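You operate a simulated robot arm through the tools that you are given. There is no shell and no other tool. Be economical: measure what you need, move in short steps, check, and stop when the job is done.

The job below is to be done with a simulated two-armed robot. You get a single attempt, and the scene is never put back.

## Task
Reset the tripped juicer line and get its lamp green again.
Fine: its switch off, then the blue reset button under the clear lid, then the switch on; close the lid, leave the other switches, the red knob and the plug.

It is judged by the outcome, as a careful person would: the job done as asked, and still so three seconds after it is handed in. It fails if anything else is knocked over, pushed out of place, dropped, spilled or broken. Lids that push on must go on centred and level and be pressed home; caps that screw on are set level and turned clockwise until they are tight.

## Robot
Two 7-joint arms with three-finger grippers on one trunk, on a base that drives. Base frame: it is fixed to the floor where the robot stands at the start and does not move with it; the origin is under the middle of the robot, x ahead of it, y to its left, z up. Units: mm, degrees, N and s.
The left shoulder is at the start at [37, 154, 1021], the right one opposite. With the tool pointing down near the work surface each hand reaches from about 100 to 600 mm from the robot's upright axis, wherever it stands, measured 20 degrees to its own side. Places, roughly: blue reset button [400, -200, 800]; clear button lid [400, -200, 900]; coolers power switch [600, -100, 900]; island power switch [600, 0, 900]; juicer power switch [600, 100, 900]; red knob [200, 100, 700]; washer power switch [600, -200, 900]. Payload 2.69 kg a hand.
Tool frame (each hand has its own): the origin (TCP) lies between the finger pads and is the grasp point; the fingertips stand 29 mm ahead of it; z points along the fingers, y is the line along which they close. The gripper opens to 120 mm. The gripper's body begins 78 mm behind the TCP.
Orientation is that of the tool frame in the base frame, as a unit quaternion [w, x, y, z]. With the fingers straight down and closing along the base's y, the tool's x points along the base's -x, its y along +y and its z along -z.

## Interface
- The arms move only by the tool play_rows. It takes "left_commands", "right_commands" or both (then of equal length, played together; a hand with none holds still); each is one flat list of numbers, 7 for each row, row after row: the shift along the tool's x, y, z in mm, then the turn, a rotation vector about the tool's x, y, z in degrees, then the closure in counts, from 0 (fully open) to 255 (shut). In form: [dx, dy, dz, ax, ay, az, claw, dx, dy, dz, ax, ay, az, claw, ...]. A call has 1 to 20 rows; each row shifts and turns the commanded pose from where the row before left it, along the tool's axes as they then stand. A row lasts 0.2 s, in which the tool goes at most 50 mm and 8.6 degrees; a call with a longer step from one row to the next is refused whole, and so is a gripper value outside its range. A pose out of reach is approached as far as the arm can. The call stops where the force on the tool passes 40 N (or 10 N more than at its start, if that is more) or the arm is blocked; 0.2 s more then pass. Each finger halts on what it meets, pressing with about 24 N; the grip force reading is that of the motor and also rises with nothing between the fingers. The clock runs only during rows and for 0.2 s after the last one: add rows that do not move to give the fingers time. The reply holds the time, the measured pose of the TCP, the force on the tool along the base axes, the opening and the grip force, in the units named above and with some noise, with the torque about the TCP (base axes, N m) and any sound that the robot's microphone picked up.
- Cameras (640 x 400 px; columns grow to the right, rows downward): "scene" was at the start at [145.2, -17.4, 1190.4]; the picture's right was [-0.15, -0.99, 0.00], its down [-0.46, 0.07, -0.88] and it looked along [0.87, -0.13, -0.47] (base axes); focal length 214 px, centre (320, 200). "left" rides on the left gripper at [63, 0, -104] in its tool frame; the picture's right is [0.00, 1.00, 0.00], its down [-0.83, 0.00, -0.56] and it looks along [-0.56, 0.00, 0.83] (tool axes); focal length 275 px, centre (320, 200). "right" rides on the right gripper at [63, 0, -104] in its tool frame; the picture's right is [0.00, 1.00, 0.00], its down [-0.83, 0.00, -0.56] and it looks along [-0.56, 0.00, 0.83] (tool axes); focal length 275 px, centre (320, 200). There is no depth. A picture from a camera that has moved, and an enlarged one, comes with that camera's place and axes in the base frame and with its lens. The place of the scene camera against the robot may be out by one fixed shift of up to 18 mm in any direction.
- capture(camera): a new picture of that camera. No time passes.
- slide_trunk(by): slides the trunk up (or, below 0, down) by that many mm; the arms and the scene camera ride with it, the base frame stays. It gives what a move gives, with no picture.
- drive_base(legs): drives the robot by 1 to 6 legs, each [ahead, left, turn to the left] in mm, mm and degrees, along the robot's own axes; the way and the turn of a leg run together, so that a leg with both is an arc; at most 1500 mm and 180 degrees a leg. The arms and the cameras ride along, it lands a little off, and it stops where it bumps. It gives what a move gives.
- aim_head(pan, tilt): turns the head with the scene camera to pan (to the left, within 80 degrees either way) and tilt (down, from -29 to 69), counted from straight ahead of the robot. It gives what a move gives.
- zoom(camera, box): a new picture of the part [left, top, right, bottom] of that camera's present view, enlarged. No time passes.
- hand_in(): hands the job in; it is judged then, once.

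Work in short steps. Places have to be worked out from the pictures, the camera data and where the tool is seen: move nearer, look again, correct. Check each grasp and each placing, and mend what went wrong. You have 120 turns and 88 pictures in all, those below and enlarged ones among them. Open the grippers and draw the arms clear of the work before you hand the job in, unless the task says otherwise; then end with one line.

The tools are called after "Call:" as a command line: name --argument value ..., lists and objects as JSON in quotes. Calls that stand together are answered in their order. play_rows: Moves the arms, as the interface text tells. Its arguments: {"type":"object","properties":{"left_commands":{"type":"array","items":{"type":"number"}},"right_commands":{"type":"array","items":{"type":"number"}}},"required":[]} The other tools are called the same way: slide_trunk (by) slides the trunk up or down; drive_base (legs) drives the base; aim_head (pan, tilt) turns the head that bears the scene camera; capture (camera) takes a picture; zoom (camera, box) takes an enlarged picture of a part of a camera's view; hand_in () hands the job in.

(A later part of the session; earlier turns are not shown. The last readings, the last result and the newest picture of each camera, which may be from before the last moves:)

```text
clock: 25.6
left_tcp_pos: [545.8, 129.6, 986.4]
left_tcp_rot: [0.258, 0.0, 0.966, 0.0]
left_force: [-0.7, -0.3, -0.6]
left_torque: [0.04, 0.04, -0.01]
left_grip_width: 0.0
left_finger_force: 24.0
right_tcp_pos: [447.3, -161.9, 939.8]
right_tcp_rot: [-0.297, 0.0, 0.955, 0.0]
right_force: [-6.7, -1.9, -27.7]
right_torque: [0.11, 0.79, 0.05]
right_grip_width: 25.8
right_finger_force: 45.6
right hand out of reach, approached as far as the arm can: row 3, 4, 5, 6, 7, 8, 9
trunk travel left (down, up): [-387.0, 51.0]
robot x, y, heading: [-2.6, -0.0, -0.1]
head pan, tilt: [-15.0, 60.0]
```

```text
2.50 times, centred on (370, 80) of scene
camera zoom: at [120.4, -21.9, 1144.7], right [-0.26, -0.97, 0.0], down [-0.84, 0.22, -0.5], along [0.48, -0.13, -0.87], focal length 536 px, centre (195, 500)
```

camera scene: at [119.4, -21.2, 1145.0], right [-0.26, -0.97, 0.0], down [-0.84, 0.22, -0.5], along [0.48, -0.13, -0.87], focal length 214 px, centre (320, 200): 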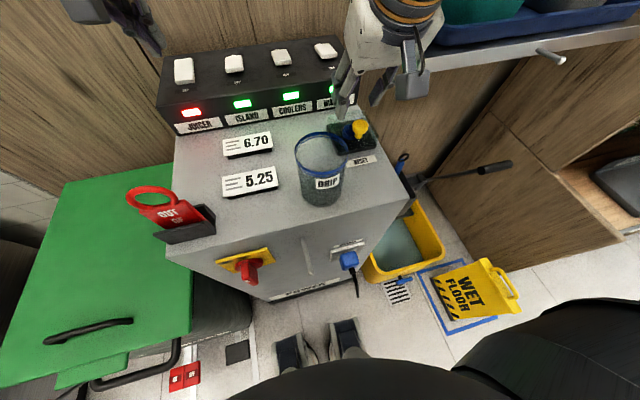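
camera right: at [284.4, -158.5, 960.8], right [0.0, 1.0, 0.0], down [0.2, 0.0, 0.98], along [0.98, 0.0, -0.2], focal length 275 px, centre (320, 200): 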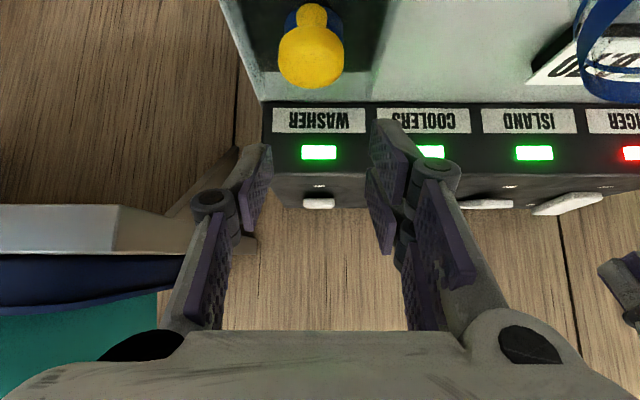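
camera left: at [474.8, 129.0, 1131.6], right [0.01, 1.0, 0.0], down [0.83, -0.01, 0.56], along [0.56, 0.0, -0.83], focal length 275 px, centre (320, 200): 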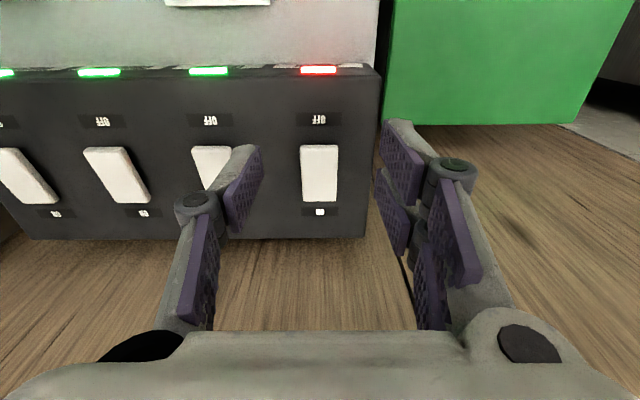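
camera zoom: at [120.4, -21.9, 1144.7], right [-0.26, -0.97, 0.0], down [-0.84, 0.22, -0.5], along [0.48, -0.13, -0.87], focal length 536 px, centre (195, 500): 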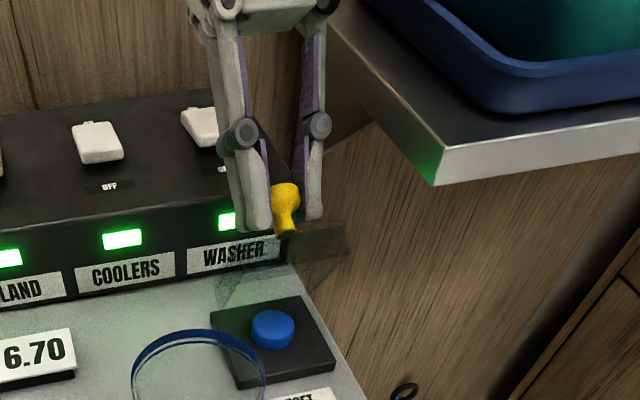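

The arm can't lean further (≈57° open). The pads did slip-pivot on the knob earlier, so I continue along the arc while bringing the hand back toward vertical, gently.

Call:
play_rows --right_commands '[-2.5, 0, -1.3, 0, -2.75, 0, 255, -2.5, 0, -1.3, 0, -2.75, 0, 255]'

Call:
zoom --camera "scene" --box '[300, 0, 440, 160]'

```text
clock: 26.2
left_tcp_pos: [544.0, 128.2, 989.9]
left_tcp_rot: [0.261, 0.0, 0.965, 0.0]
left_force: [0.6, -0.6, -1.2]
left_torque: [-0.01, 0.03, 0.03]
left_grip_width: 0.2
left_finger_force: 24.0
right_tcp_pos: [451.5, -161.8, 942.8]
right_tcp_rot: [-0.248, 0.0, 0.969, 0.0]
right_force: [-14.8, -5.1, -1.2]
right_torque: [-0.13, 1.28, -0.03]
right_grip_width: 25.6
right_finger_force: 45.3
trunk travel left (down, up): [-387.0, 51.0]
robot x, y, heading: [0.1, -0.2, -0.2]
head pan, tilt: [-15.0, 60.0]
```

```text
2.50 times, centred on (370, 80) of scene
camera zoom: at [117.6, -21.8, 1145.6], right [-0.26, -0.97, 0.0], down [-0.84, 0.22, -0.5], along [0.48, -0.13, -0.87], focal length 536 px, centre (195, 500)
```

zoom: 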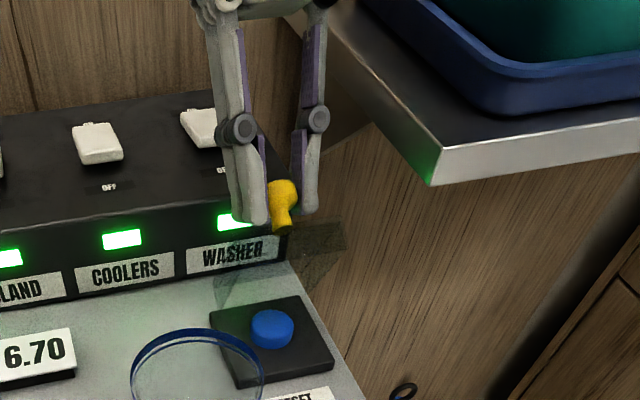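

It pivots in the pads with ~15 N. Continue.

Call:
play_rows --right_commands '[-2.8, 0, -1.8, 0, -1.75, 0, 255, -2.8, 0, -1.8, 0, -1.75, 0, 255, -2.8, 0, -1.7, 0, -1.75, 0, 255, -2.8, 0, -1.6, 0, -1.75, 0, 255]'

Call:
zoom --camera "scene" --box '[300, 0, 440, 160]'

```text
clock: 27.2
left_tcp_pos: [543.6, 130.0, 990.8]
left_tcp_rot: [0.262, 0.0, 0.965, 0.0]
left_force: [-0.1, -0.4, -0.1]
left_torque: [0.02, 0.01, 0.02]
left_grip_width: 0.2
left_finger_force: 24.1
right_tcp_pos: [462.3, -161.1, 946.4]
right_tcp_rot: [-0.191, 0.001, 0.982, 0.0]
right_force: [-18.0, -5.6, 16.6]
right_torque: [-0.22, 1.67, 0.13]
right_grip_width: 26.2
right_finger_force: 45.0
trunk travel left (down, up): [-387.0, 51.0]
robot x, y, heading: [2.0, 1.2, -0.2]
head pan, tilt: [-15.0, 60.0]
```

```text
2.50 times, centred on (370, 80) of scene
camera zoom: at [116.5, -21.4, 1145.5], right [-0.26, -0.97, 0.0], down [-0.84, 0.22, -0.5], along [0.49, -0.13, -0.86], focal length 536 px, centre (195, 500)
```

zoom: 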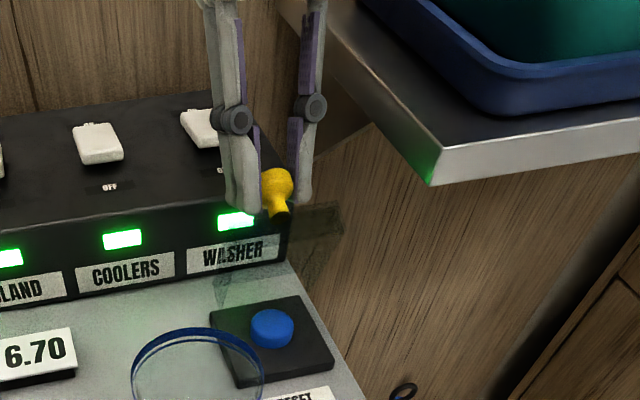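

Continue the arc, slightly higher, with less tool turn.

Call:
play_rows --right_commands '[-3.2, 0, -2.2, 0, -1.5, 0, 255, -3.2, 0, -1.9, 0, -1.5, 0, 255, -3.2, 0, -1.7, 0, -1.5, 0, 255, -3.2, 0, -1.5, 0, -1.5, 0, 255]'

Call:
zoom --camera "scene" --box '[300, 0, 440, 160]'

```text
clock: 28.2
left_tcp_pos: [546.7, 130.1, 989.0]
left_tcp_rot: [0.26, 0.0, 0.966, 0.0]
left_force: [-0.2, -0.3, 0.3]
left_torque: [-0.03, 0.02, 0.0]
left_grip_width: 0.0
left_finger_force: 23.7
right_tcp_pos: [479.8, -161.8, 945.0]
right_tcp_rot: [-0.14, 0.001, 0.99, 0.0]
right_force: [-13.1, -3.2, -6.5]
right_torque: [-0.16, 1.05, 0.13]
right_grip_width: 26.5
right_finger_force: 45.0
trunk travel left (down, up): [-387.0, 51.0]
robot x, y, heading: [4.0, 0.7, -0.2]
head pan, tilt: [-15.0, 60.0]
```

```text
2.50 times, centred on (370, 80) of scene
camera zoom: at [118.8, -21.7, 1144.8], right [-0.26, -0.97, 0.0], down [-0.84, 0.22, -0.5], along [0.48, -0.13, -0.87], focal length 536 px, centre (195, 500)
```

zoom: 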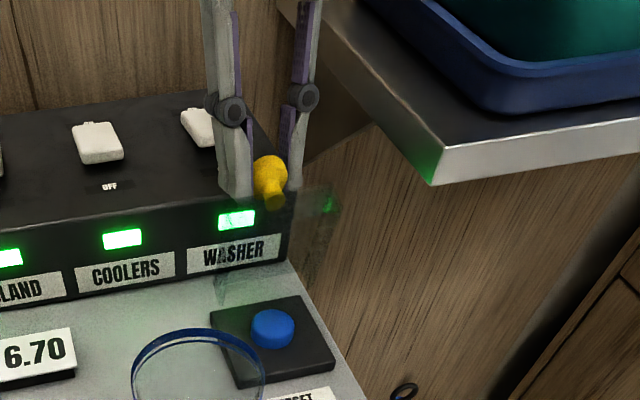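

About 84° open. One more increment to pass vertical.

Call:
play_rows --right_commands '[-3.2, 0, -0.4, 0, -1.5, 0, 255, -3.2, 0, 0.1, 0, -1.5, 0, 255, -3.2, 0, 0.6, 0, -1.5, 0, 255, -3.2, 0, 0.9, 0, -1.5, 0, 255]'

Call:
zoom --camera "scene" --box '[300, 0, 440, 160]'

```text
clock: 29.2
left_tcp_pos: [544.6, 129.7, 990.3]
left_tcp_rot: [0.261, 0.001, 0.965, 0.0]
left_force: [0.0, 0.9, -0.1]
left_torque: [0.0, 0.0, 0.0]
left_grip_width: 0.2
left_finger_force: 23.8
right_tcp_pos: [491.6, -160.2, 943.3]
right_tcp_rot: [-0.084, 0.001, 0.996, 0.0]
right_force: [-7.1, -3.6, 14.2]
right_torque: [-0.08, 1.14, -0.23]
right_grip_width: 24.8
right_finger_force: 44.7
trunk travel left (down, up): [-387.0, 51.0]
robot x, y, heading: [-2.6, 4.7, -0.1]
head pan, tilt: [-15.0, 60.0]
```

```text
2.50 times, centred on (370, 80) of scene
camera zoom: at [117.5, -21.3, 1145.5], right [-0.26, -0.97, 0.0], down [-0.84, 0.22, -0.5], along [0.48, -0.13, -0.87], focal length 536 px, centre (195, 500)
```

zoom: 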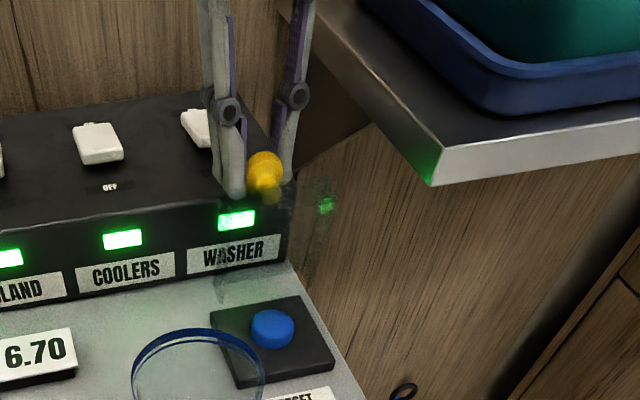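

Around 92°. Go a bit further so it stays open, then release.

Call:
play_rows --right_commands '[-3.5, 0, 0.3, 0, -1, 0, 255, -3.5, 0, 0.8, 0, -1, 0, 255, -3.5, 0, 1.2, 0, -1, 0, 255]'

Call:
play_rows --right_commands '[0, 0, 0, 0, 0, 0, 215, 0, 0, 0, 0, 0, 0, 185, 0, 0, 0, 0, 0, 0, 150, 0, 0, 0, 0, 0, 0, 150]'

Call:
zoom --camera "scene" --box '[300, 0, 440, 160]'

```text
clock: 29.6
left_tcp_pos: [546.1, 130.4, 986.8]
left_tcp_rot: [0.259, -0.001, 0.966, 0.001]
left_force: [0.5, 0.3, 0.1]
left_torque: [0.1, -0.02, 0.05]
left_grip_width: 0.0
left_finger_force: 23.7
right_tcp_pos: [497.2, -145.7, 938.1]
right_tcp_rot: [-0.078, -0.005, 0.997, 0.014]
right_force: [2.1, 12.1, -2.9]
right_torque: [0.13, -0.22, -0.29]
right_grip_width: 0.2
right_finger_force: 28.5
trunk travel left (down, up): [-387.0, 51.0]
robot x, y, heading: [0.3, -0.4, 0.2]
head pan, tilt: [-15.0, 60.0]
stopped in row 2 (right hand): the force on the tool passed its limit at 51 N (the readings are from after the stop); the commanded pose is now the measured one
```

```text
clock: 30.6
left_tcp_pos: [545.2, 131.5, 988.3]
left_tcp_rot: [0.259, -0.001, 0.966, 0.0]
left_force: [-0.5, 0.0, -0.3]
left_torque: [0.03, -0.03, 0.0]
left_grip_width: 0.0
left_finger_force: 24.4
right_tcp_pos: [495.3, -149.6, 939.4]
right_tcp_rot: [-0.077, -0.005, 0.997, 0.011]
right_force: [-0.3, -0.1, 0.1]
right_torque: [0.02, 0.02, 0.0]
right_grip_width: 49.3
right_finger_force: 0.1
trunk travel left (down, up): [-387.0, 51.0]
robot x, y, heading: [-0.5, -1.0, -0.0]
head pan, tilt: [-15.0, 60.0]
```

```text
2.50 times, centred on (370, 80) of scene
camera zoom: at [119.4, -20.9, 1145.0], right [-0.26, -0.97, 0.0], down [-0.84, 0.22, -0.5], along [0.48, -0.13, -0.87], focal length 536 px, centre (195, 500)
```

zoom: 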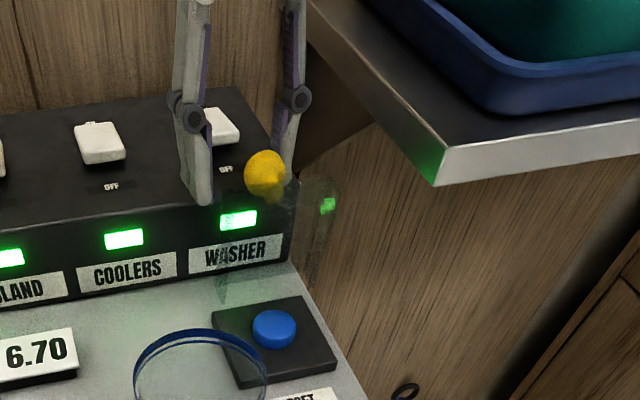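

The knob popped free, but the lid is standing open. I open a bit more and draw the hand straight up, then check that the lid stays.

Call:
play_rows --right_commands '[0, -6, 0, 0, 0, 0, 120, 0, -6, 0, 0, 0, 0, 106, 0, 0, -15, 0, 0, 0, 106, 0, 0, -25, 0, 0, 0, 106, 0, 0, -25, 0, 0, 0, 106, 0, 0, 0, 0, 0, 0, 106]'

Call:
zoom --camera "scene" --box '[300, 0, 440, 160]'

```text
clock: 32.0
left_tcp_pos: [546.4, 129.6, 988.7]
left_tcp_rot: [0.26, -0.001, 0.966, 0.0]
left_force: [-0.5, 0.8, -0.7]
left_torque: [0.0, -0.01, -0.02]
left_grip_width: 0.0
left_finger_force: 23.9
right_tcp_pos: [507.7, -161.3, 1003.1]
right_tcp_rot: [-0.077, -0.006, 0.997, 0.01]
right_force: [0.2, 1.3, -0.1]
right_torque: [-0.01, -0.03, -0.02]
right_grip_width: 70.0
right_finger_force: 0.1
trunk travel left (down, up): [-387.0, 51.0]
robot x, y, heading: [0.3, 1.2, 0.3]
head pan, tilt: [-15.0, 60.0]
```

```text
2.50 times, centred on (370, 80) of scene
camera zoom: at [119.4, -20.9, 1145.0], right [-0.26, -0.97, 0.0], down [-0.84, 0.22, -0.5], along [0.48, -0.13, -0.87], focal length 536 px, centre (195, 500)
```

zoom: 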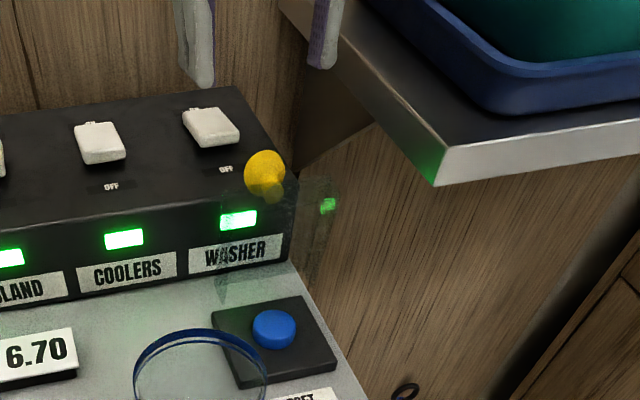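

The lid stays open by itself. Now bring the right hand back toward the robot, closed and pitched ~22° forward, and look at the button.

Call:
play_rows --right_commands '[30, 0, 0, 0, -7.75, 0, 150, 30, 0, 0, 0, -7.75, 0, 200, 30, 0, 0, 0, -7.75, 0, 255, 30, 0, -5, 0, -7.75, 0, 255, 0, 0, 0, 0, 0, 0, 255]'

Call:
capture --camera "right"

Call:
capture --camera "scene"

```text
clock: 33.2
left_tcp_pos: [546.0, 130.2, 987.5]
left_tcp_rot: [0.259, -0.001, 0.966, 0.0]
left_force: [0.3, 0.7, 0.9]
left_torque: [-0.01, 0.01, 0.04]
left_grip_width: 0.3
left_finger_force: 24.4
right_tcp_pos: [414.0, -162.3, 1010.1]
right_tcp_rot: [0.127, -0.003, 0.992, 0.012]
right_force: [0.1, 0.8, 0.1]
right_torque: [-0.01, 0.0, 0.0]
right_grip_width: 0.1
right_finger_force: 24.0
right hand out of reach, approached as far as the arm can: row 2
trunk travel left (down, up): [-387.0, 51.0]
robot x, y, heading: [1.7, 2.1, -0.0]
head pan, tilt: [-15.0, 60.0]
```

```text
44 pictures are left
camera right: at [328.4, -166.3, 1095.8], right [-0.01, 1.0, 0.02], down [0.66, -0.01, 0.75], along [0.75, 0.02, -0.66], focal length 275 px, centre (320, 200)
```

right: 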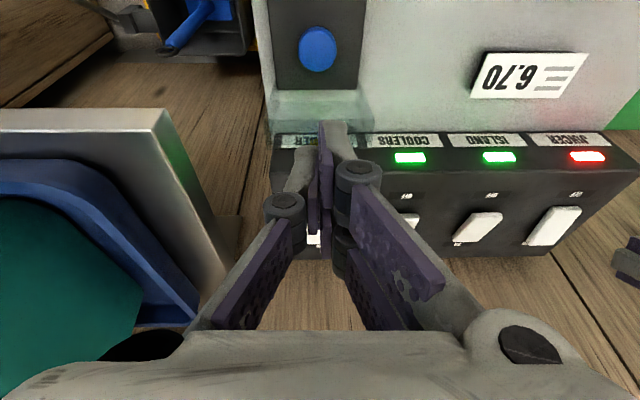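

```text
43 pictures are left
camera scene: at [119.4, -20.8, 1145.0], right [-0.26, -0.97, 0.0], down [-0.84, 0.22, -0.5], along [0.48, -0.13, -0.87], focal length 214 px, centre (320, 200)
```

scene: 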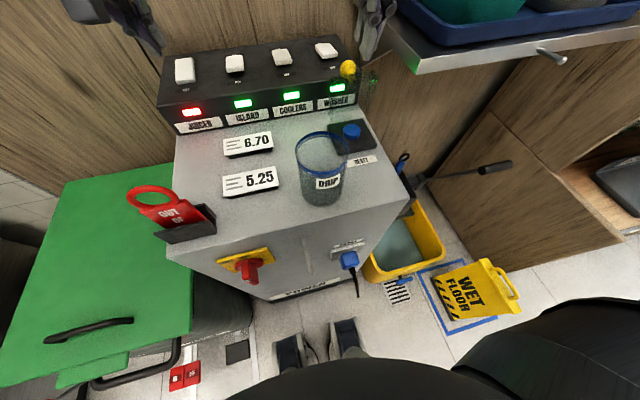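

Button ≈[422,-162]. Add pitch and lower the tip to ~30 mm above it.

Call:
play_rows --right_commands '[0, 0, 0, 0, -7.5, 0, 255, 10, 0, 22, 0, 0, 0, 255, 10, 0, 22, 0, 0, 0, 255, 10, 0, 22, 0, 0, 0, 255, 11, 0, 22, 0, 0, 0, 255, 0, 0, 0, 0, 0, 0, 255]'

Call:
zoom --camera "right" --box '[200, 60, 440, 240]'

Call:
zoom --camera "scene" --box '[290, 50, 420, 180]'

```text
clock: 34.2
left_tcp_pos: [545.2, 129.4, 988.6]
left_tcp_rot: [0.259, -0.002, 0.966, 0.0]
left_force: [0.5, 0.1, -0.2]
left_torque: [0.0, 0.03, -0.03]
left_grip_width: 0.1
left_finger_force: 23.7
right_tcp_pos: [413.3, -162.6, 953.7]
right_tcp_rot: [0.202, -0.002, 0.979, 0.013]
right_force: [-6.6, -3.9, 20.1]
right_torque: [-0.11, -0.25, 0.12]
right_grip_width: 0.0
right_finger_force: 24.1
trunk travel left (down, up): [-387.0, 51.0]
robot x, y, heading: [-1.0, 3.9, 0.3]
head pan, tilt: [-15.0, 60.0]
stopped in row 4 (right hand): the force on the tool passed its limit at 56 N (the readings are from after the stop); the commanded pose is now the measured one
```

```text
2.22 times, centred on (320, 150) of right
camera zoom: at [314.8, -166.3, 1025.1], right [-0.01, 1.0, 0.02], down [0.54, -0.01, 0.84], along [0.84, 0.02, -0.54], focal length 612 px, centre (320, 311)
```

zoom: 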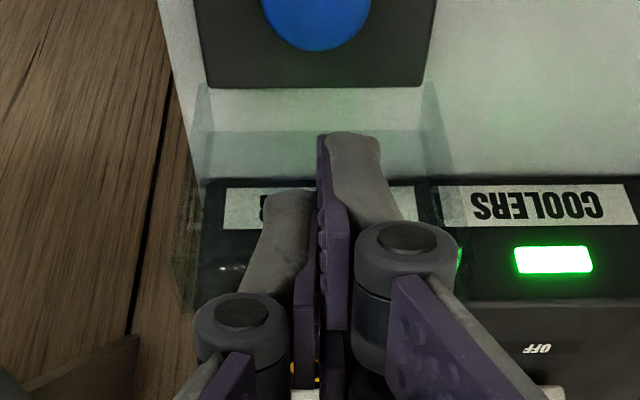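

```text
3.08 times, centred on (355, 115) of scene
camera zoom: at [118.1, -21.2, 1145.5], right [-0.26, -0.97, 0.0], down [-0.84, 0.22, -0.5], along [0.48, -0.13, -0.87], focal length 660 px, centre (212, 462)
```

zoom: 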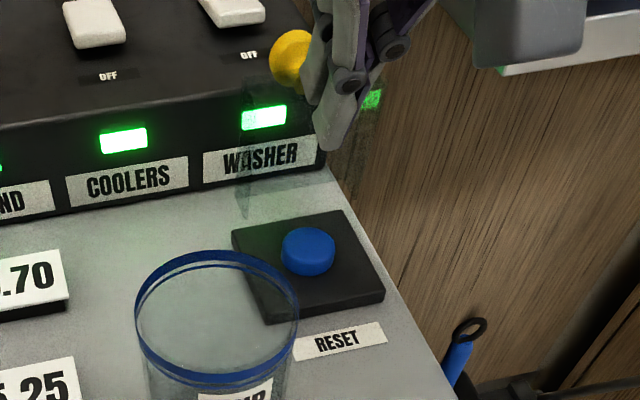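

The tip landed on the opened lid's wall edge (lid box reaches to x≈430). I back off up and toward the robot, and will approach the button along the tool axis from in front.

Call:
play_rows --right_commands '[0, 0, -12, 0, 0, 0, 255, 20, 0, 0, 0, 0, 0, 255, 22, 0, 0, 0, 0, 0, 255, 0, 0, 0, 0, 0, 0, 255]'

Call:
zoom --camera "right" --box '[200, 60, 440, 240]'

Call:
zoom --camera "scene" --box '[290, 30, 420, 160]'

```text
clock: 35.2
left_tcp_pos: [546.6, 129.9, 988.4]
left_tcp_rot: [0.259, -0.002, 0.966, 0.001]
left_force: [-0.5, 0.2, 0.5]
left_torque: [-0.03, 0.01, 0.01]
left_grip_width: 0.0
left_finger_force: 24.0
right_tcp_pos: [370.5, -163.8, 943.6]
right_tcp_rot: [0.198, -0.003, 0.98, 0.013]
right_force: [0.4, 0.0, 0.0]
right_torque: [0.01, 0.01, 0.01]
right_grip_width: 0.1
right_finger_force: 23.7
trunk travel left (down, up): [-387.0, 51.0]
robot x, y, heading: [0.7, 1.8, 0.3]
head pan, tilt: [-15.0, 60.0]
```

```text
2.22 times, centred on (320, 150) of right
camera zoom: at [271.9, -167.5, 1016.6], right [-0.01, 1.0, 0.02], down [0.55, -0.01, 0.83], along [0.83, 0.02, -0.55], focal length 612 px, centre (320, 311)
```

zoom: 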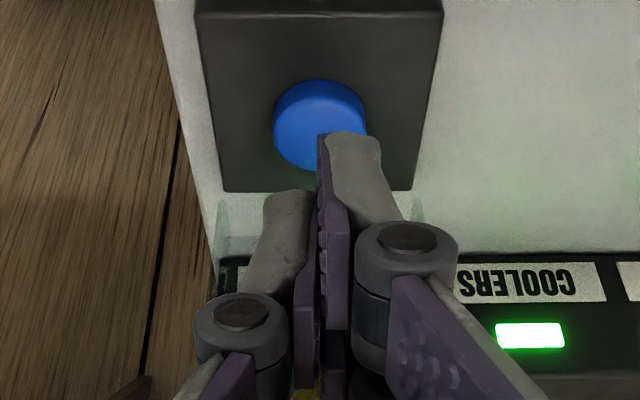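

```text
3.08 times, centred on (355, 95) of scene
camera zoom: at [119.6, -21.0, 1145.0], right [-0.26, -0.97, 0.0], down [-0.84, 0.22, -0.5], along [0.48, -0.13, -0.87], focal length 660 px, centre (212, 523)
```

zoom: 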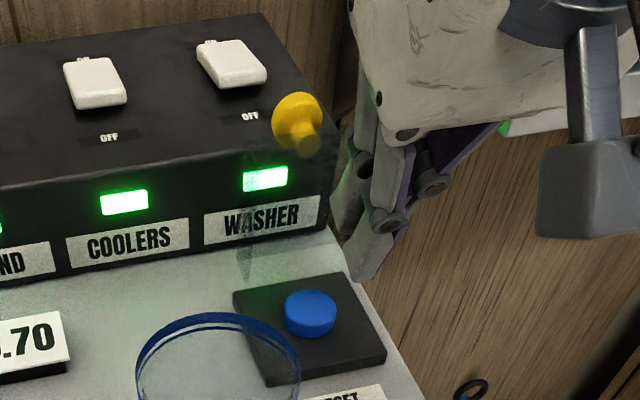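

Lid still stands. Button top ≈[422,-162,835]. Approach along the tool axis, then press.

Call:
play_rows --right_commands '[0, 0, 20, 0, 0, 0, 255, 0, 0, 20, 0, 0, 0, 255, 0, 0, 20, 0, 0, 0, 255, 0, 0, 14, 0, 0, 0, 255, 0, 0, 0, 0, 0, 0, 255]'

Call:
zoom --camera "right" --box '[200, 60, 440, 240]'

Call:
zoom --camera "scene" --box '[290, 50, 420, 180]'

```text
clock: 36.4
left_tcp_pos: [545.9, 129.3, 987.2]
left_tcp_rot: [0.26, 0.0, 0.966, 0.0]
left_force: [-0.2, 0.6, -1.1]
left_torque: [-0.01, 0.0, -0.02]
left_grip_width: 0.2
left_finger_force: 24.1
right_tcp_pos: [398.1, -161.5, 877.6]
right_tcp_rot: [0.199, -0.001, 0.98, 0.012]
right_force: [-0.5, 0.3, 0.1]
right_torque: [-0.04, 0.0, -0.02]
right_grip_width: 0.0
right_finger_force: 24.7
trunk travel left (down, up): [-387.0, 51.0]
robot x, y, heading: [-0.5, 0.3, 0.2]
head pan, tilt: [-15.0, 60.0]
```

```text
2.22 times, centred on (320, 150) of right
camera zoom: at [300.6, -164.8, 950.1], right [-0.01, 1.0, 0.02], down [0.55, -0.01, 0.84], along [0.84, 0.02, -0.55], focal length 612 px, centre (320, 311)
```

zoom: 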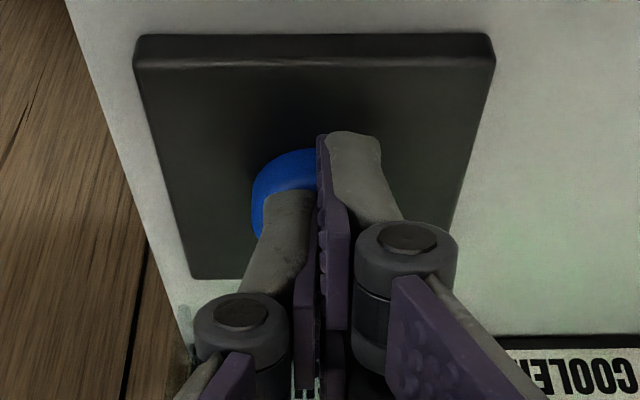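

```text
3.08 times, centred on (355, 115) of scene
camera zoom: at [119.4, -21.1, 1145.0], right [-0.26, -0.97, 0.0], down [-0.84, 0.22, -0.5], along [0.48, -0.13, -0.87], focal length 660 px, centre (212, 462)
```

zoom: 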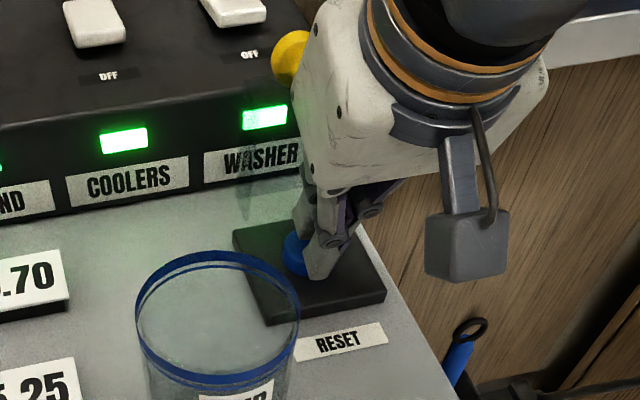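

Nearly touching. Shift slightly forward and press in small steps.

Call:
play_rows --right_commands '[-1, -2, 8, 0, 0, 0, 255, 0, 0, 5, 0, 0, 0, 255, 0, 0, 3, 0, 0, 0, 255, 0, 0, 3, 0, 0, 0, 255, 0, 0, 3, 0, 0, 0, 255, 0, 0, 3, 0, 0, 0, 255]'

Call:
zoom --camera "right" --box '[200, 60, 440, 240]'

Call:
capture --camera "scene"

```text
clock: 37.5
left_tcp_pos: [541.7, 127.9, 989.7]
left_tcp_rot: [0.262, 0.0, 0.965, 0.0]
left_force: [-0.5, -0.4, -1.2]
left_torque: [-0.01, -0.02, -0.01]
left_grip_width: 0.2
left_finger_force: 24.5
right_tcp_pos: [404.6, -162.9, 863.8]
right_tcp_rot: [0.203, -0.002, 0.979, 0.012]
right_force: [-18.4, -5.3, 33.2]
right_torque: [-0.11, 0.76, 0.07]
right_grip_width: 6.0
right_finger_force: 29.1
trunk travel left (down, up): [-387.0, 51.0]
robot x, y, heading: [-1.8, -2.4, 0.2]
head pan, tilt: [-15.0, 60.0]
heard: click
stopped in row 5 (right hand): the force on the tool passed its limit at 45 N (the readings are from after the stop); the commanded pose is now the measured one
```

```text
2.22 times, centred on (320, 150) of right
camera zoom: at [305.8, -166.2, 935.8], right [-0.01, 1.0, 0.02], down [0.54, -0.01, 0.84], along [0.84, 0.02, -0.54], focal length 612 px, centre (320, 311)
```

zoom: 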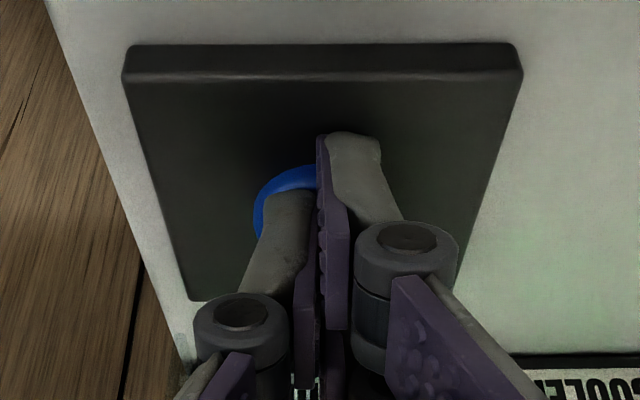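

```text
35 pictures are left
camera scene: at [115.1, -21.3, 1145.8], right [-0.26, -0.97, 0.0], down [-0.83, 0.22, -0.5], along [0.49, -0.13, -0.86], focal length 214 px, centre (320, 200)
```

scene: 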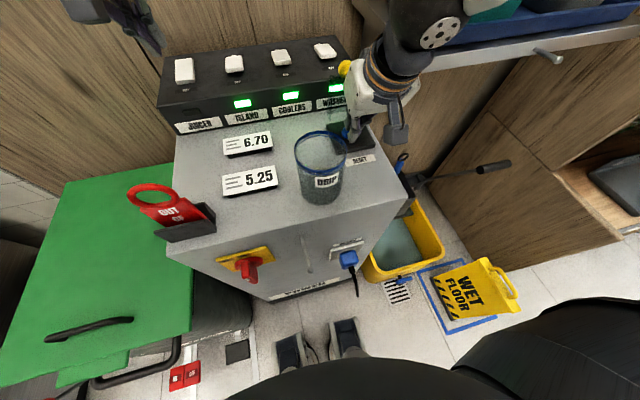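

Click heard and the juicer lamp's red went out – reset done. Retreat the right hand along its axis, avoiding the lid.

Call:
play_rows --right_commands '[0, 0, -10, 0, 0, 0, 255, 0, 0, -20, 0, 0, 0, 255, 0, 0, -25, 0, 0, 0, 255, 0, 0, -25, 0, 0, 0, 255, 0, 0, -25, 0, 0, 0, 255, 0, 0, -25, 0, 0, 0, 255]'

Call:
zoom --camera "scene" --box '[150, 10, 430, 180]'

```text
clock: 38.9
left_tcp_pos: [544.5, 129.7, 986.5]
left_tcp_rot: [0.259, 0.0, 0.966, 0.0]
left_force: [0.1, 0.5, -0.2]
left_torque: [0.03, -0.01, -0.01]
left_grip_width: 0.0
left_finger_force: 24.5
right_tcp_pos: [356.2, -165.2, 981.2]
right_tcp_rot: [0.2, -0.001, 0.98, 0.012]
right_force: [-0.1, 0.6, 0.2]
right_torque: [0.04, 0.01, 0.01]
right_grip_width: 0.0
right_finger_force: 28.4
trunk travel left (down, up): [-387.0, 51.0]
robot x, y, heading: [-1.5, 0.4, 0.0]
head pan, tilt: [-15.0, 60.0]
```

```text
2.29 times, centred on (290, 95) of scene
camera zoom: at [118.9, -21.3, 1145.0], right [-0.26, -0.97, 0.0], down [-0.84, 0.22, -0.5], along [0.48, -0.13, -0.87], focal length 490 px, centre (389, 440)
```

zoom: 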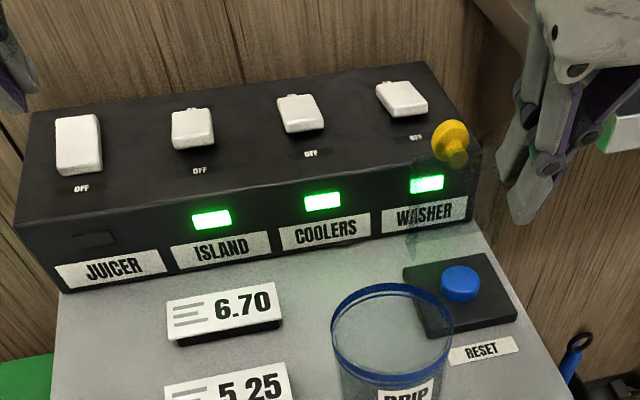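

Lamp is dark, awaiting switch-on. Now the left hand: pitch to 45° and reach over the ON (far) end of the juicer rocker at x≈621.

Call:
play_rows --left_commands '[0, 0, 0, 0, -7.5, 0, 255, 0, 0, 0, 0, -7.5, 0, 255, -4, -1, 23, 0, 0, 0, 255, -4, -0.5, 23, 0, 0, 0, 255, 0, 0, 20, 0, 0, 0, 255, 0, 0, 0, 0, 0, 0, 255]'

Call:
aim_head --pan 5 --tilt 40

Call:
capture --camera "scene"

Call:
zoom --camera "left" --box '[200, 60, 440, 240]'

```text
clock: 40.3
left_tcp_pos: [598.6, 128.1, 947.3]
left_tcp_rot: [0.383, 0.0, 0.924, 0.0]
left_force: [-0.3, 0.4, -0.1]
left_torque: [-0.01, -0.01, 0.01]
left_grip_width: 0.1
left_finger_force: 23.9
right_tcp_pos: [356.8, -165.1, 979.8]
right_tcp_rot: [0.198, -0.002, 0.98, 0.013]
right_force: [1.1, -0.9, 0.2]
right_torque: [-0.03, -0.01, 0.01]
right_grip_width: 0.1
right_finger_force: 28.5
trunk travel left (down, up): [-387.0, 51.0]
robot x, y, heading: [-0.8, 0.5, 0.1]
head pan, tilt: [-15.0, 60.0]
```

```text
clock: 41.1
left_tcp_pos: [599.1, 126.6, 947.7]
left_tcp_rot: [0.383, 0.0, 0.924, 0.0]
left_force: [0.8, 0.0, 0.1]
left_torque: [-0.01, 0.03, -0.01]
left_grip_width: 0.1
left_finger_force: 24.1
right_tcp_pos: [356.1, -166.6, 979.7]
right_tcp_rot: [0.2, -0.002, 0.98, 0.013]
right_force: [0.2, -0.3, -0.8]
right_torque: [0.0, -0.01, -0.01]
right_grip_width: 0.0
right_finger_force: 29.0
trunk travel left (down, up): [-387.0, 51.0]
robot x, y, heading: [2.5, -1.1, 0.1]
head pan, tilt: [5.0, 40.0]
```

```text
33 pictures are left
camera scene: at [139.4, 3.3, 1171.7], right [0.09, -1.0, 0.0], down [-0.64, -0.06, -0.77], along [0.76, 0.07, -0.64], focal length 214 px, centre (320, 200)
```

scene: 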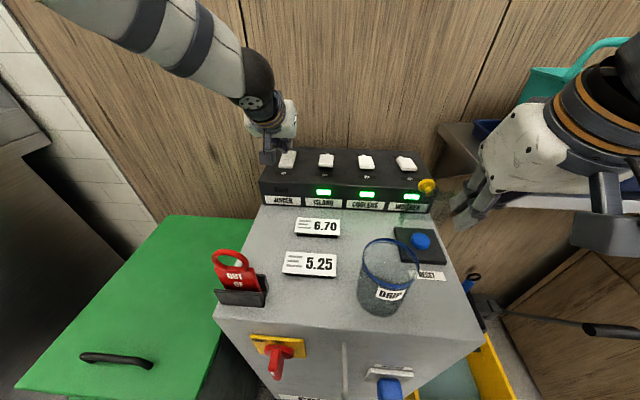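

```text
2.22 times, centred on (320, 150) of left
camera zoom: at [480.3, 128.1, 976.9], right [0.0, 1.0, 0.0], down [0.19, 0.0, 0.98], along [0.98, 0.0, -0.19], focal length 612 px, centre (320, 311)
```

zoom: 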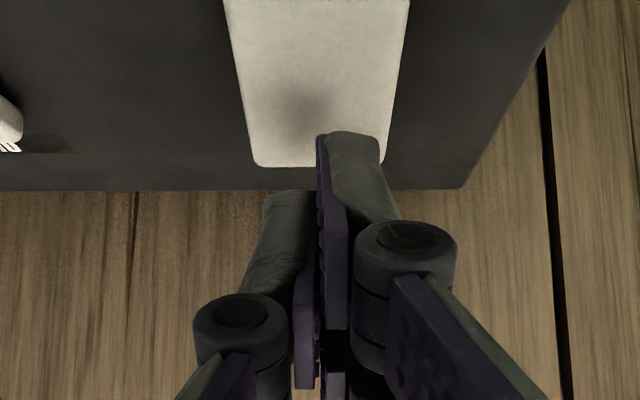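

Tip is above the ON end. Shift 7 mm farther, then press straight down.

Call:
play_rows --left_commands '[-5, 0, 5, 0, 0, 0, 255, 2.8, 0, 2.8, 0, 0, 0, 255, 2.8, 0, 2.8, 0, 0, 0, 255, 2.8, 0, 2.8, 0, 0, 0, 255, 2.8, 0, 2.8, 0, 0, 0, 255, 2.8, 0, 2.8, 0, 0, 0, 255, 2.8, 0, 2.8, 0, 0, 0, 255]'

Call:
zoom --camera "scene" --box '[240, 120, 450, 260]'

```text
clock: 42.5
left_tcp_pos: [608.5, 126.5, 937.2]
left_tcp_rot: [0.393, 0.0, 0.919, -0.001]
left_force: [-1.2, -0.2, 21.7]
left_torque: [0.05, -0.03, 0.08]
left_grip_width: 0.1
left_finger_force: 24.4
right_tcp_pos: [354.5, -165.5, 980.6]
right_tcp_rot: [0.2, -0.001, 0.98, 0.013]
right_force: [0.6, -0.2, 0.7]
right_torque: [0.05, 0.01, 0.01]
right_grip_width: 0.1
right_finger_force: 28.6
trunk travel left (down, up): [-387.0, 51.0]
robot x, y, heading: [0.5, -1.1, 0.1]
head pan, tilt: [5.0, 40.0]
stopped in row 7 (left hand): the force on the tool passed its limit at 44 N (the readings are from after the stop); the commanded pose is now the measured one
```

```text
2.86 times, centred on (345, 190) of scene
camera zoom: at [137.6, 3.2, 1171.8], right [0.09, -1.0, 0.0], down [-0.64, -0.06, -0.77], along [0.76, 0.07, -0.64], focal length 613 px, centre (249, 229)
```

zoom: 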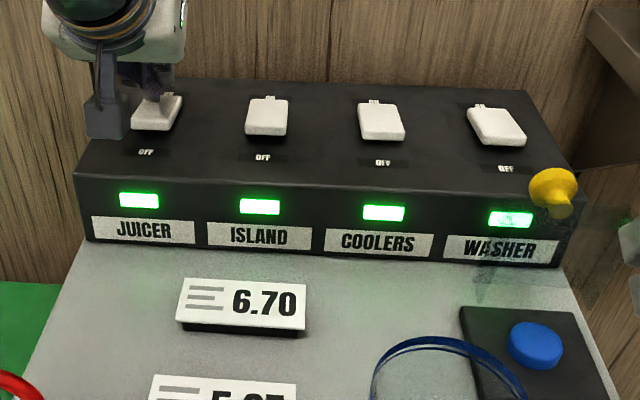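

Juicer lamp is green. Lift the left hand straight up and clear, and look at the lid with right hand view.

Call:
play_rows --left_commands '[-7, 0, -7, 0, 0, 0, 255, -14, 0, -14, 0, 0, 0, 255, -14, 0, -20, 0, 0, 0, 255, 0, 0, -35, 0, 0, 0, 255, 0, 0, -35, 0, 0, 0, 255, 0, 0, -35, 0, 0, 0, 255, 0, 0, -30, 0, 0, 0, 255]' --right_commands '[0, 0, -20, 0, 0, 0, 150, 0, 0, -20, 0, 7.5, 0, 106, 0, 0, 0, 0, 7.5, 0, 106, -20, 0, 0, 0, 7.5, 0, 106, -30, 0, 0, 0, 0, 0, 106, -30, 0, 0, 0, 0, 0, 106, -30, 0, 0, 0, 0, 0, 106]'

Call:
aim_head --pan -15 --tilt 50

Call:
capture --camera "right"

Call:
zoom --camera "scene" --box '[180, 40, 440, 210]'

```text
clock: 44.1
left_tcp_pos: [506.0, 127.2, 1081.1]
left_tcp_rot: [0.389, 0.0, 0.921, 0.0]
left_force: [0.9, 0.6, -0.5]
left_torque: [0.03, -0.02, -0.03]
left_grip_width: 0.0
left_finger_force: 24.0
right_tcp_pos: [451.2, -165.8, 1019.6]
right_tcp_rot: [0.005, -0.004, 1.0, 0.011]
right_force: [0.5, 0.1, -0.1]
right_torque: [0.0, 0.01, -0.01]
right_grip_width: 70.2
right_finger_force: 0.0
trunk travel left (down, up): [-387.0, 51.0]
robot x, y, heading: [-0.6, 0.4, 0.0]
head pan, tilt: [5.0, 40.0]
```

```text
clock: 45.0
left_tcp_pos: [505.8, 127.6, 1079.8]
left_tcp_rot: [0.389, -0.001, 0.921, 0.0]
left_force: [1.0, -0.4, -1.2]
left_torque: [-0.02, 0.02, 0.02]
left_grip_width: 0.0
left_finger_force: 24.3
right_tcp_pos: [450.3, -166.1, 1019.5]
right_tcp_rot: [0.004, -0.004, 1.0, 0.011]
right_force: [-0.4, 0.2, 0.7]
right_torque: [-0.05, 0.03, 0.0]
right_grip_width: 70.0
right_finger_force: 0.0
trunk travel left (down, up): [-387.0, 51.0]
robot x, y, heading: [-0.5, 1.3, 0.3]
head pan, tilt: [-15.0, 50.0]
```

```text
30 pictures are left
camera right: at [386.7, -169.9, 1124.7], right [-0.01, 1.0, 0.02], down [0.83, 0.0, 0.56], along [0.56, 0.03, -0.83], focal length 275 px, centre (320, 200)
```

right: 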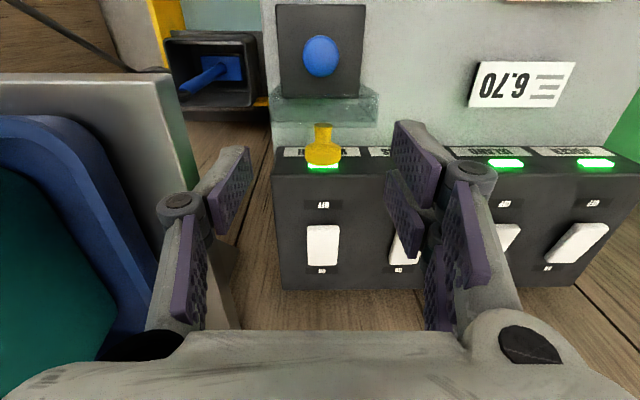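

```text
2.35 times, centred on (310, 125) of scene
camera zoom: at [129.1, -23.8, 1157.6], right [-0.26, -0.97, 0.0], down [-0.74, 0.2, -0.64], along [0.62, -0.17, -0.77], focal length 505 px, centre (344, 376)
```

zoom: 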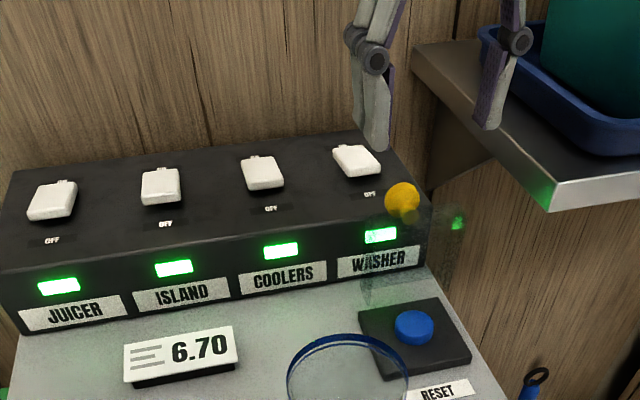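

The lid rests at about 84° with knob ≈[475,-161,927]. I lower the open vertical fingers around the knob to swing the lid closed.

Call:
play_rows --right_commands '[-12, 2.5, 0, 1.3, 0, 0, 106, -12.5, 2.5, 0, 0, 0, 0, 106, 0, 0, 25, 0, 0, 0, 106, 0, 0, 20, 0, 0, 0, 106, 0, 0, 15, 0, 0, 0, 106, 0, 0, 0, 0, 0, 0, 106]'

Call:
zoom --camera "right" --box '[200, 60, 440, 240]'

```text
clock: 46.4
left_tcp_pos: [505.1, 127.6, 1079.4]
left_tcp_rot: [0.389, -0.001, 0.921, -0.001]
left_force: [0.4, -0.1, 0.0]
left_torque: [0.03, 0.04, 0.0]
left_grip_width: 0.0
left_finger_force: 24.2
right_tcp_pos: [476.4, -159.9, 960.6]
right_tcp_rot: [0.004, -0.004, 1.0, 0.0]
right_force: [0.5, 0.6, 0.2]
right_torque: [0.02, 0.03, -0.02]
right_grip_width: 70.2
right_finger_force: 0.0
trunk travel left (down, up): [-387.0, 51.0]
robot x, y, heading: [-1.3, 2.1, 0.2]
head pan, tilt: [-15.0, 50.0]
```

```text
2.22 times, centred on (320, 150) of right
camera zoom: at [412.7, -162.2, 1065.7], right [-0.01, 1.0, 0.0], down [0.83, 0.01, 0.56], along [0.56, 0.01, -0.83], focal length 612 px, centre (320, 311)
```

zoom: 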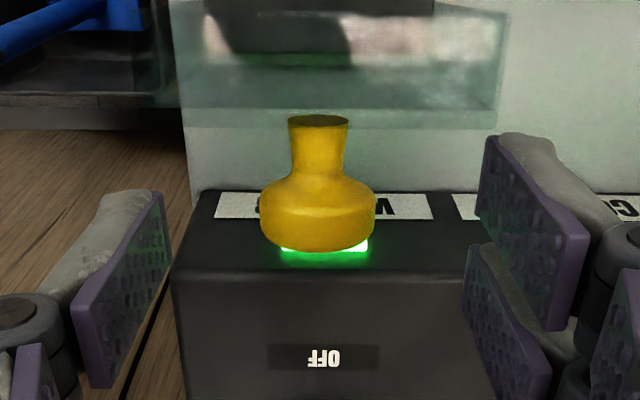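

Aligned. Descend 25 mm and close on the head.

Call:
play_rows --right_commands '[-1, -1, 13, 0, 0, 0, 106, 0, 0, 12, 0, 0, 0, 106, 0, 0, 0, 0, 0, 0, 150, 0, 0, 0, 0, 0, 0, 200, 0, 0, 0, 0, 0, 0, 255, 0, 0, 0, 0, 0, 0, 255]'

Call:
zoom --camera "right" --box '[200, 60, 440, 240]'

```text
clock: 47.8
left_tcp_pos: [506.1, 126.1, 1079.7]
left_tcp_rot: [0.389, 0.0, 0.921, -0.001]
left_force: [-0.2, 0.7, 0.3]
left_torque: [-0.03, -0.01, -0.02]
left_grip_width: 0.0
left_finger_force: 24.1
right_tcp_pos: [476.7, -160.3, 935.6]
right_tcp_rot: [0.004, -0.003, 1.0, 0.0]
right_force: [0.3, -0.7, -1.4]
right_torque: [-0.02, -0.01, 0.02]
right_grip_width: 25.9
right_finger_force: 45.0
trunk travel left (down, up): [-387.0, 51.0]
robot x, y, heading: [-0.6, 0.8, -0.1]
head pan, tilt: [-15.0, 50.0]
```

```text
2.22 times, centred on (320, 150) of right
camera zoom: at [413.6, -162.8, 1041.0], right [-0.01, 1.0, 0.0], down [0.83, 0.01, 0.56], along [0.56, 0.01, -0.83], focal length 612 px, centre (320, 311)
```

zoom: 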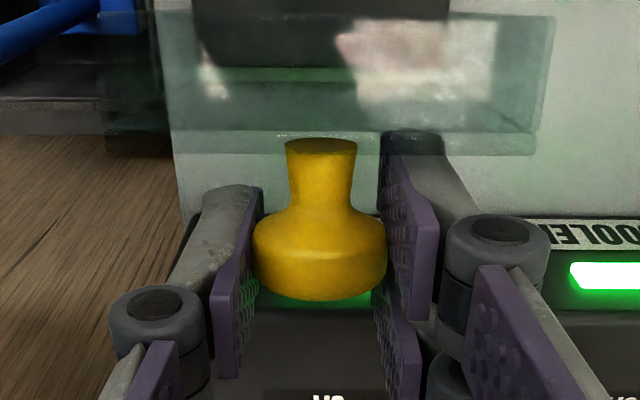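

Knob gripped. Rotate hand and lid together back toward closed, 15° first.

Call:
play_rows --right_commands '[4.3, 0, -0.7, 0, -3, 0, 255, 4.3, 0, -0.7, 0, -3, 0, 255, 4.3, 0, -0.7, 0, -3, 0, 255, 4.3, 0, -0.7, 0, -3, 0, 255, 4.3, 0, -0.7, 0, -3, 0, 255]'

```text
clock: 49.0
left_tcp_pos: [505.0, 127.1, 1080.1]
left_tcp_rot: [0.39, 0.0, 0.921, 0.0]
left_force: [0.7, 0.4, 0.5]
left_torque: [0.03, 0.01, 0.01]
left_grip_width: 0.3
left_finger_force: 23.9
right_tcp_pos: [455.7, -160.8, 937.3]
right_tcp_rot: [0.135, -0.005, 0.991, 0.001]
right_force: [0.9, 2.5, 1.7]
right_torque: [0.2, -0.03, 0.05]
right_grip_width: 26.3
right_finger_force: 44.8
trunk travel left (down, up): [-387.0, 51.0]
robot x, y, heading: [2.3, -3.2, 0.2]
head pan, tilt: [-15.0, 50.0]
```

Very low forces. Continue another 15°.

Call:
play_rows --right_commands '[4.3, 0, -0.7, 0, -3, 0, 255, 4.3, 0, -0.7, 0, -3, 0, 255, 4.3, 0, -0.7, 0, -3, 0, 255, 4.3, 0, -0.7, 0, -3, 0, 255, 4.3, 0, -0.7, 0, -3, 0, 255]'

Call:
zoom --camera "scene" --box '[280, 60, 440, 210]'

```text
clock: 50.2
left_tcp_pos: [505.0, 127.9, 1080.9]
left_tcp_rot: [0.391, 0.0, 0.921, -0.001]
left_force: [0.5, -0.1, 0.1]
left_torque: [-0.02, 0.0, 0.01]
left_grip_width: 0.0
left_finger_force: 24.5
right_tcp_pos: [434.3, -161.6, 934.3]
right_tcp_rot: [0.265, -0.004, 0.964, 0.002]
right_force: [-1.7, 6.4, 10.2]
right_torque: [0.01, -0.08, 0.05]
right_grip_width: 25.7
right_finger_force: 44.6
trunk travel left (down, up): [-387.0, 51.0]
robot x, y, heading: [-1.1, 0.8, 0.2]
head pan, tilt: [-15.0, 50.0]
```

```text
2.67 times, centred on (360, 135) of scene
camera zoom: at [128.3, -23.0, 1157.7], right [-0.26, -0.97, 0.0], down [-0.74, 0.2, -0.64], along [0.62, -0.17, -0.77], focal length 572 px, centre (213, 373)
```

zoom: 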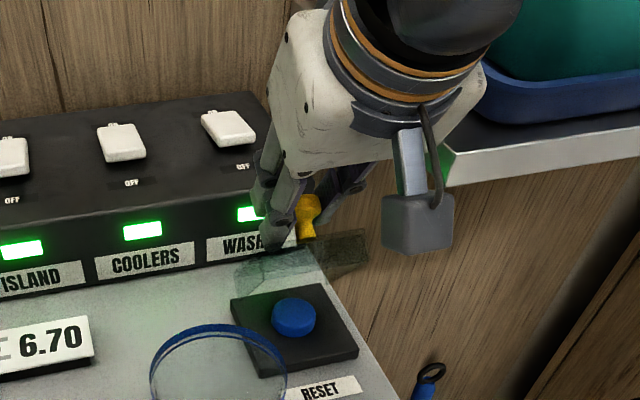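

About 54°. Now hold the hand's pitch and translate along the arc, letting the pads pivot.

Call:
play_rows --right_commands '[4.4, 0, -0.9, 0, 0, 0, 255, 4.4, 0, -0.7, 0, 0, 0, 255, 4.4, 0, -0.4, 0, 0, 0, 255, 4.4, 0, 0, 0, 0, 0, 255]'

```text
clock: 51.2
left_tcp_pos: [506.7, 127.5, 1078.5]
left_tcp_rot: [0.389, -0.001, 0.921, -0.001]
left_force: [0.3, -0.5, -0.1]
left_torque: [0.02, 0.0, -0.01]
left_grip_width: 0.1
left_finger_force: 24.2
right_tcp_pos: [419.0, -161.9, 924.2]
right_tcp_rot: [0.262, -0.003, 0.965, 0.001]
right_force: [22.1, 9.5, 5.0]
right_torque: [0.56, -1.74, -0.26]
right_grip_width: 25.8
right_finger_force: 44.9
trunk travel left (down, up): [-387.0, 51.0]
robot x, y, heading: [1.8, -0.1, 0.2]
head pan, tilt: [-15.0, 50.0]
```

Slip torque as expected (22 N). Continue gently with a little extra pitch.

Call:
play_rows --right_commands '[3.8, 0, 0, 0, -1.2, 0, 255, 3.8, 0, 0.3, 0, -1.2, 0, 255, 3.8, 0, 0.6, 0, -1.2, 0, 255, 3.8, 0, 0.9, 0, -1.2, 0, 255, 3.8, 0, 0.9, 0, 0, 0, 255]'

Call:
zoom --camera "scene" --box '[280, 60, 440, 210]'

```text
clock: 52.4
left_tcp_pos: [507.1, 128.8, 1079.1]
left_tcp_rot: [0.389, -0.001, 0.921, -0.001]
left_force: [0.5, -0.6, 0.9]
left_torque: [-0.01, 0.03, 0.03]
left_grip_width: 0.0
left_finger_force: 24.1
right_tcp_pos: [405.0, -160.9, 913.5]
right_tcp_rot: [0.305, -0.004, 0.952, 0.002]
right_force: [23.3, 11.0, 7.3]
right_torque: [0.51, -1.8, -0.21]
right_grip_width: 25.3
right_finger_force: 44.9
trunk travel left (down, up): [-387.0, 51.0]
robot x, y, heading: [-1.5, 1.1, 0.2]
head pan, tilt: [-15.0, 50.0]
```

```text
2.67 times, centred on (360, 135) of scene
camera zoom: at [130.9, -22.6, 1157.4], right [-0.26, -0.97, 0.0], down [-0.74, 0.2, -0.64], along [0.62, -0.17, -0.77], focal length 572 px, centre (213, 373)
```

zoom: 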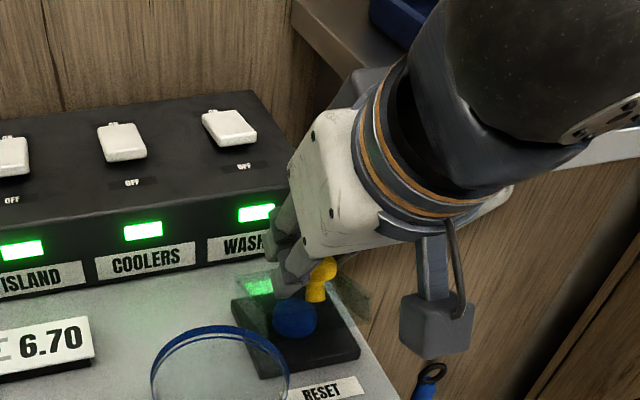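

Lid ≈28° open. Continue down the arc.

Call:
play_rows --right_commands '[3.8, 0, 0.8, 0, 0, 0, 255, 3.8, 0, 1.0, 0, 0, 0, 255, 3.8, 0, 1.2, 0, 0, 0, 255, 3.8, 0, 1.4, 0, 0, 0, 255, 3.8, 0, 1.4, 0, 0, 0, 255]'

Call:
zoom --camera "scene" --box '[280, 60, 440, 210]'

```text
clock: 53.6
left_tcp_pos: [506.5, 129.3, 1079.5]
left_tcp_rot: [0.389, -0.001, 0.921, -0.001]
left_force: [-0.1, 0.2, 0.1]
left_torque: [0.0, 0.02, 0.01]
left_grip_width: 0.0
left_finger_force: 24.6
right_tcp_pos: [393.8, -159.8, 895.6]
right_tcp_rot: [0.304, -0.004, 0.953, 0.001]
right_force: [22.3, 13.1, 10.6]
right_torque: [0.3, -1.62, -0.13]
right_grip_width: 25.8
right_finger_force: 44.9
trunk travel left (down, up): [-387.0, 51.0]
robot x, y, heading: [-1.7, -0.5, 0.0]
head pan, tilt: [-15.0, 50.0]
```

```text
2.67 times, centred on (360, 135) of scene
camera zoom: at [130.8, -22.4, 1157.4], right [-0.26, -0.97, 0.0], down [-0.74, 0.2, -0.64], along [0.62, -0.17, -0.77], focal length 572 px, centre (213, 373)
```

zoom: 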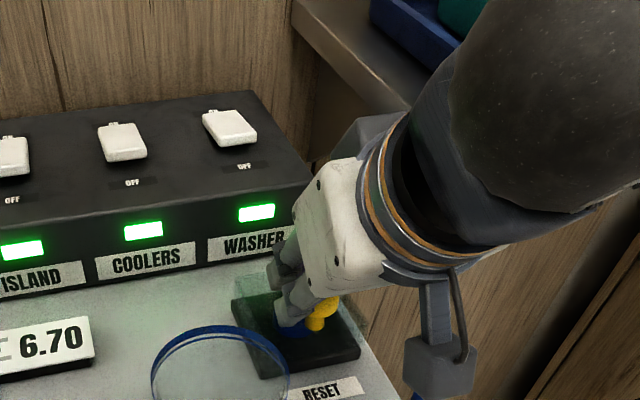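

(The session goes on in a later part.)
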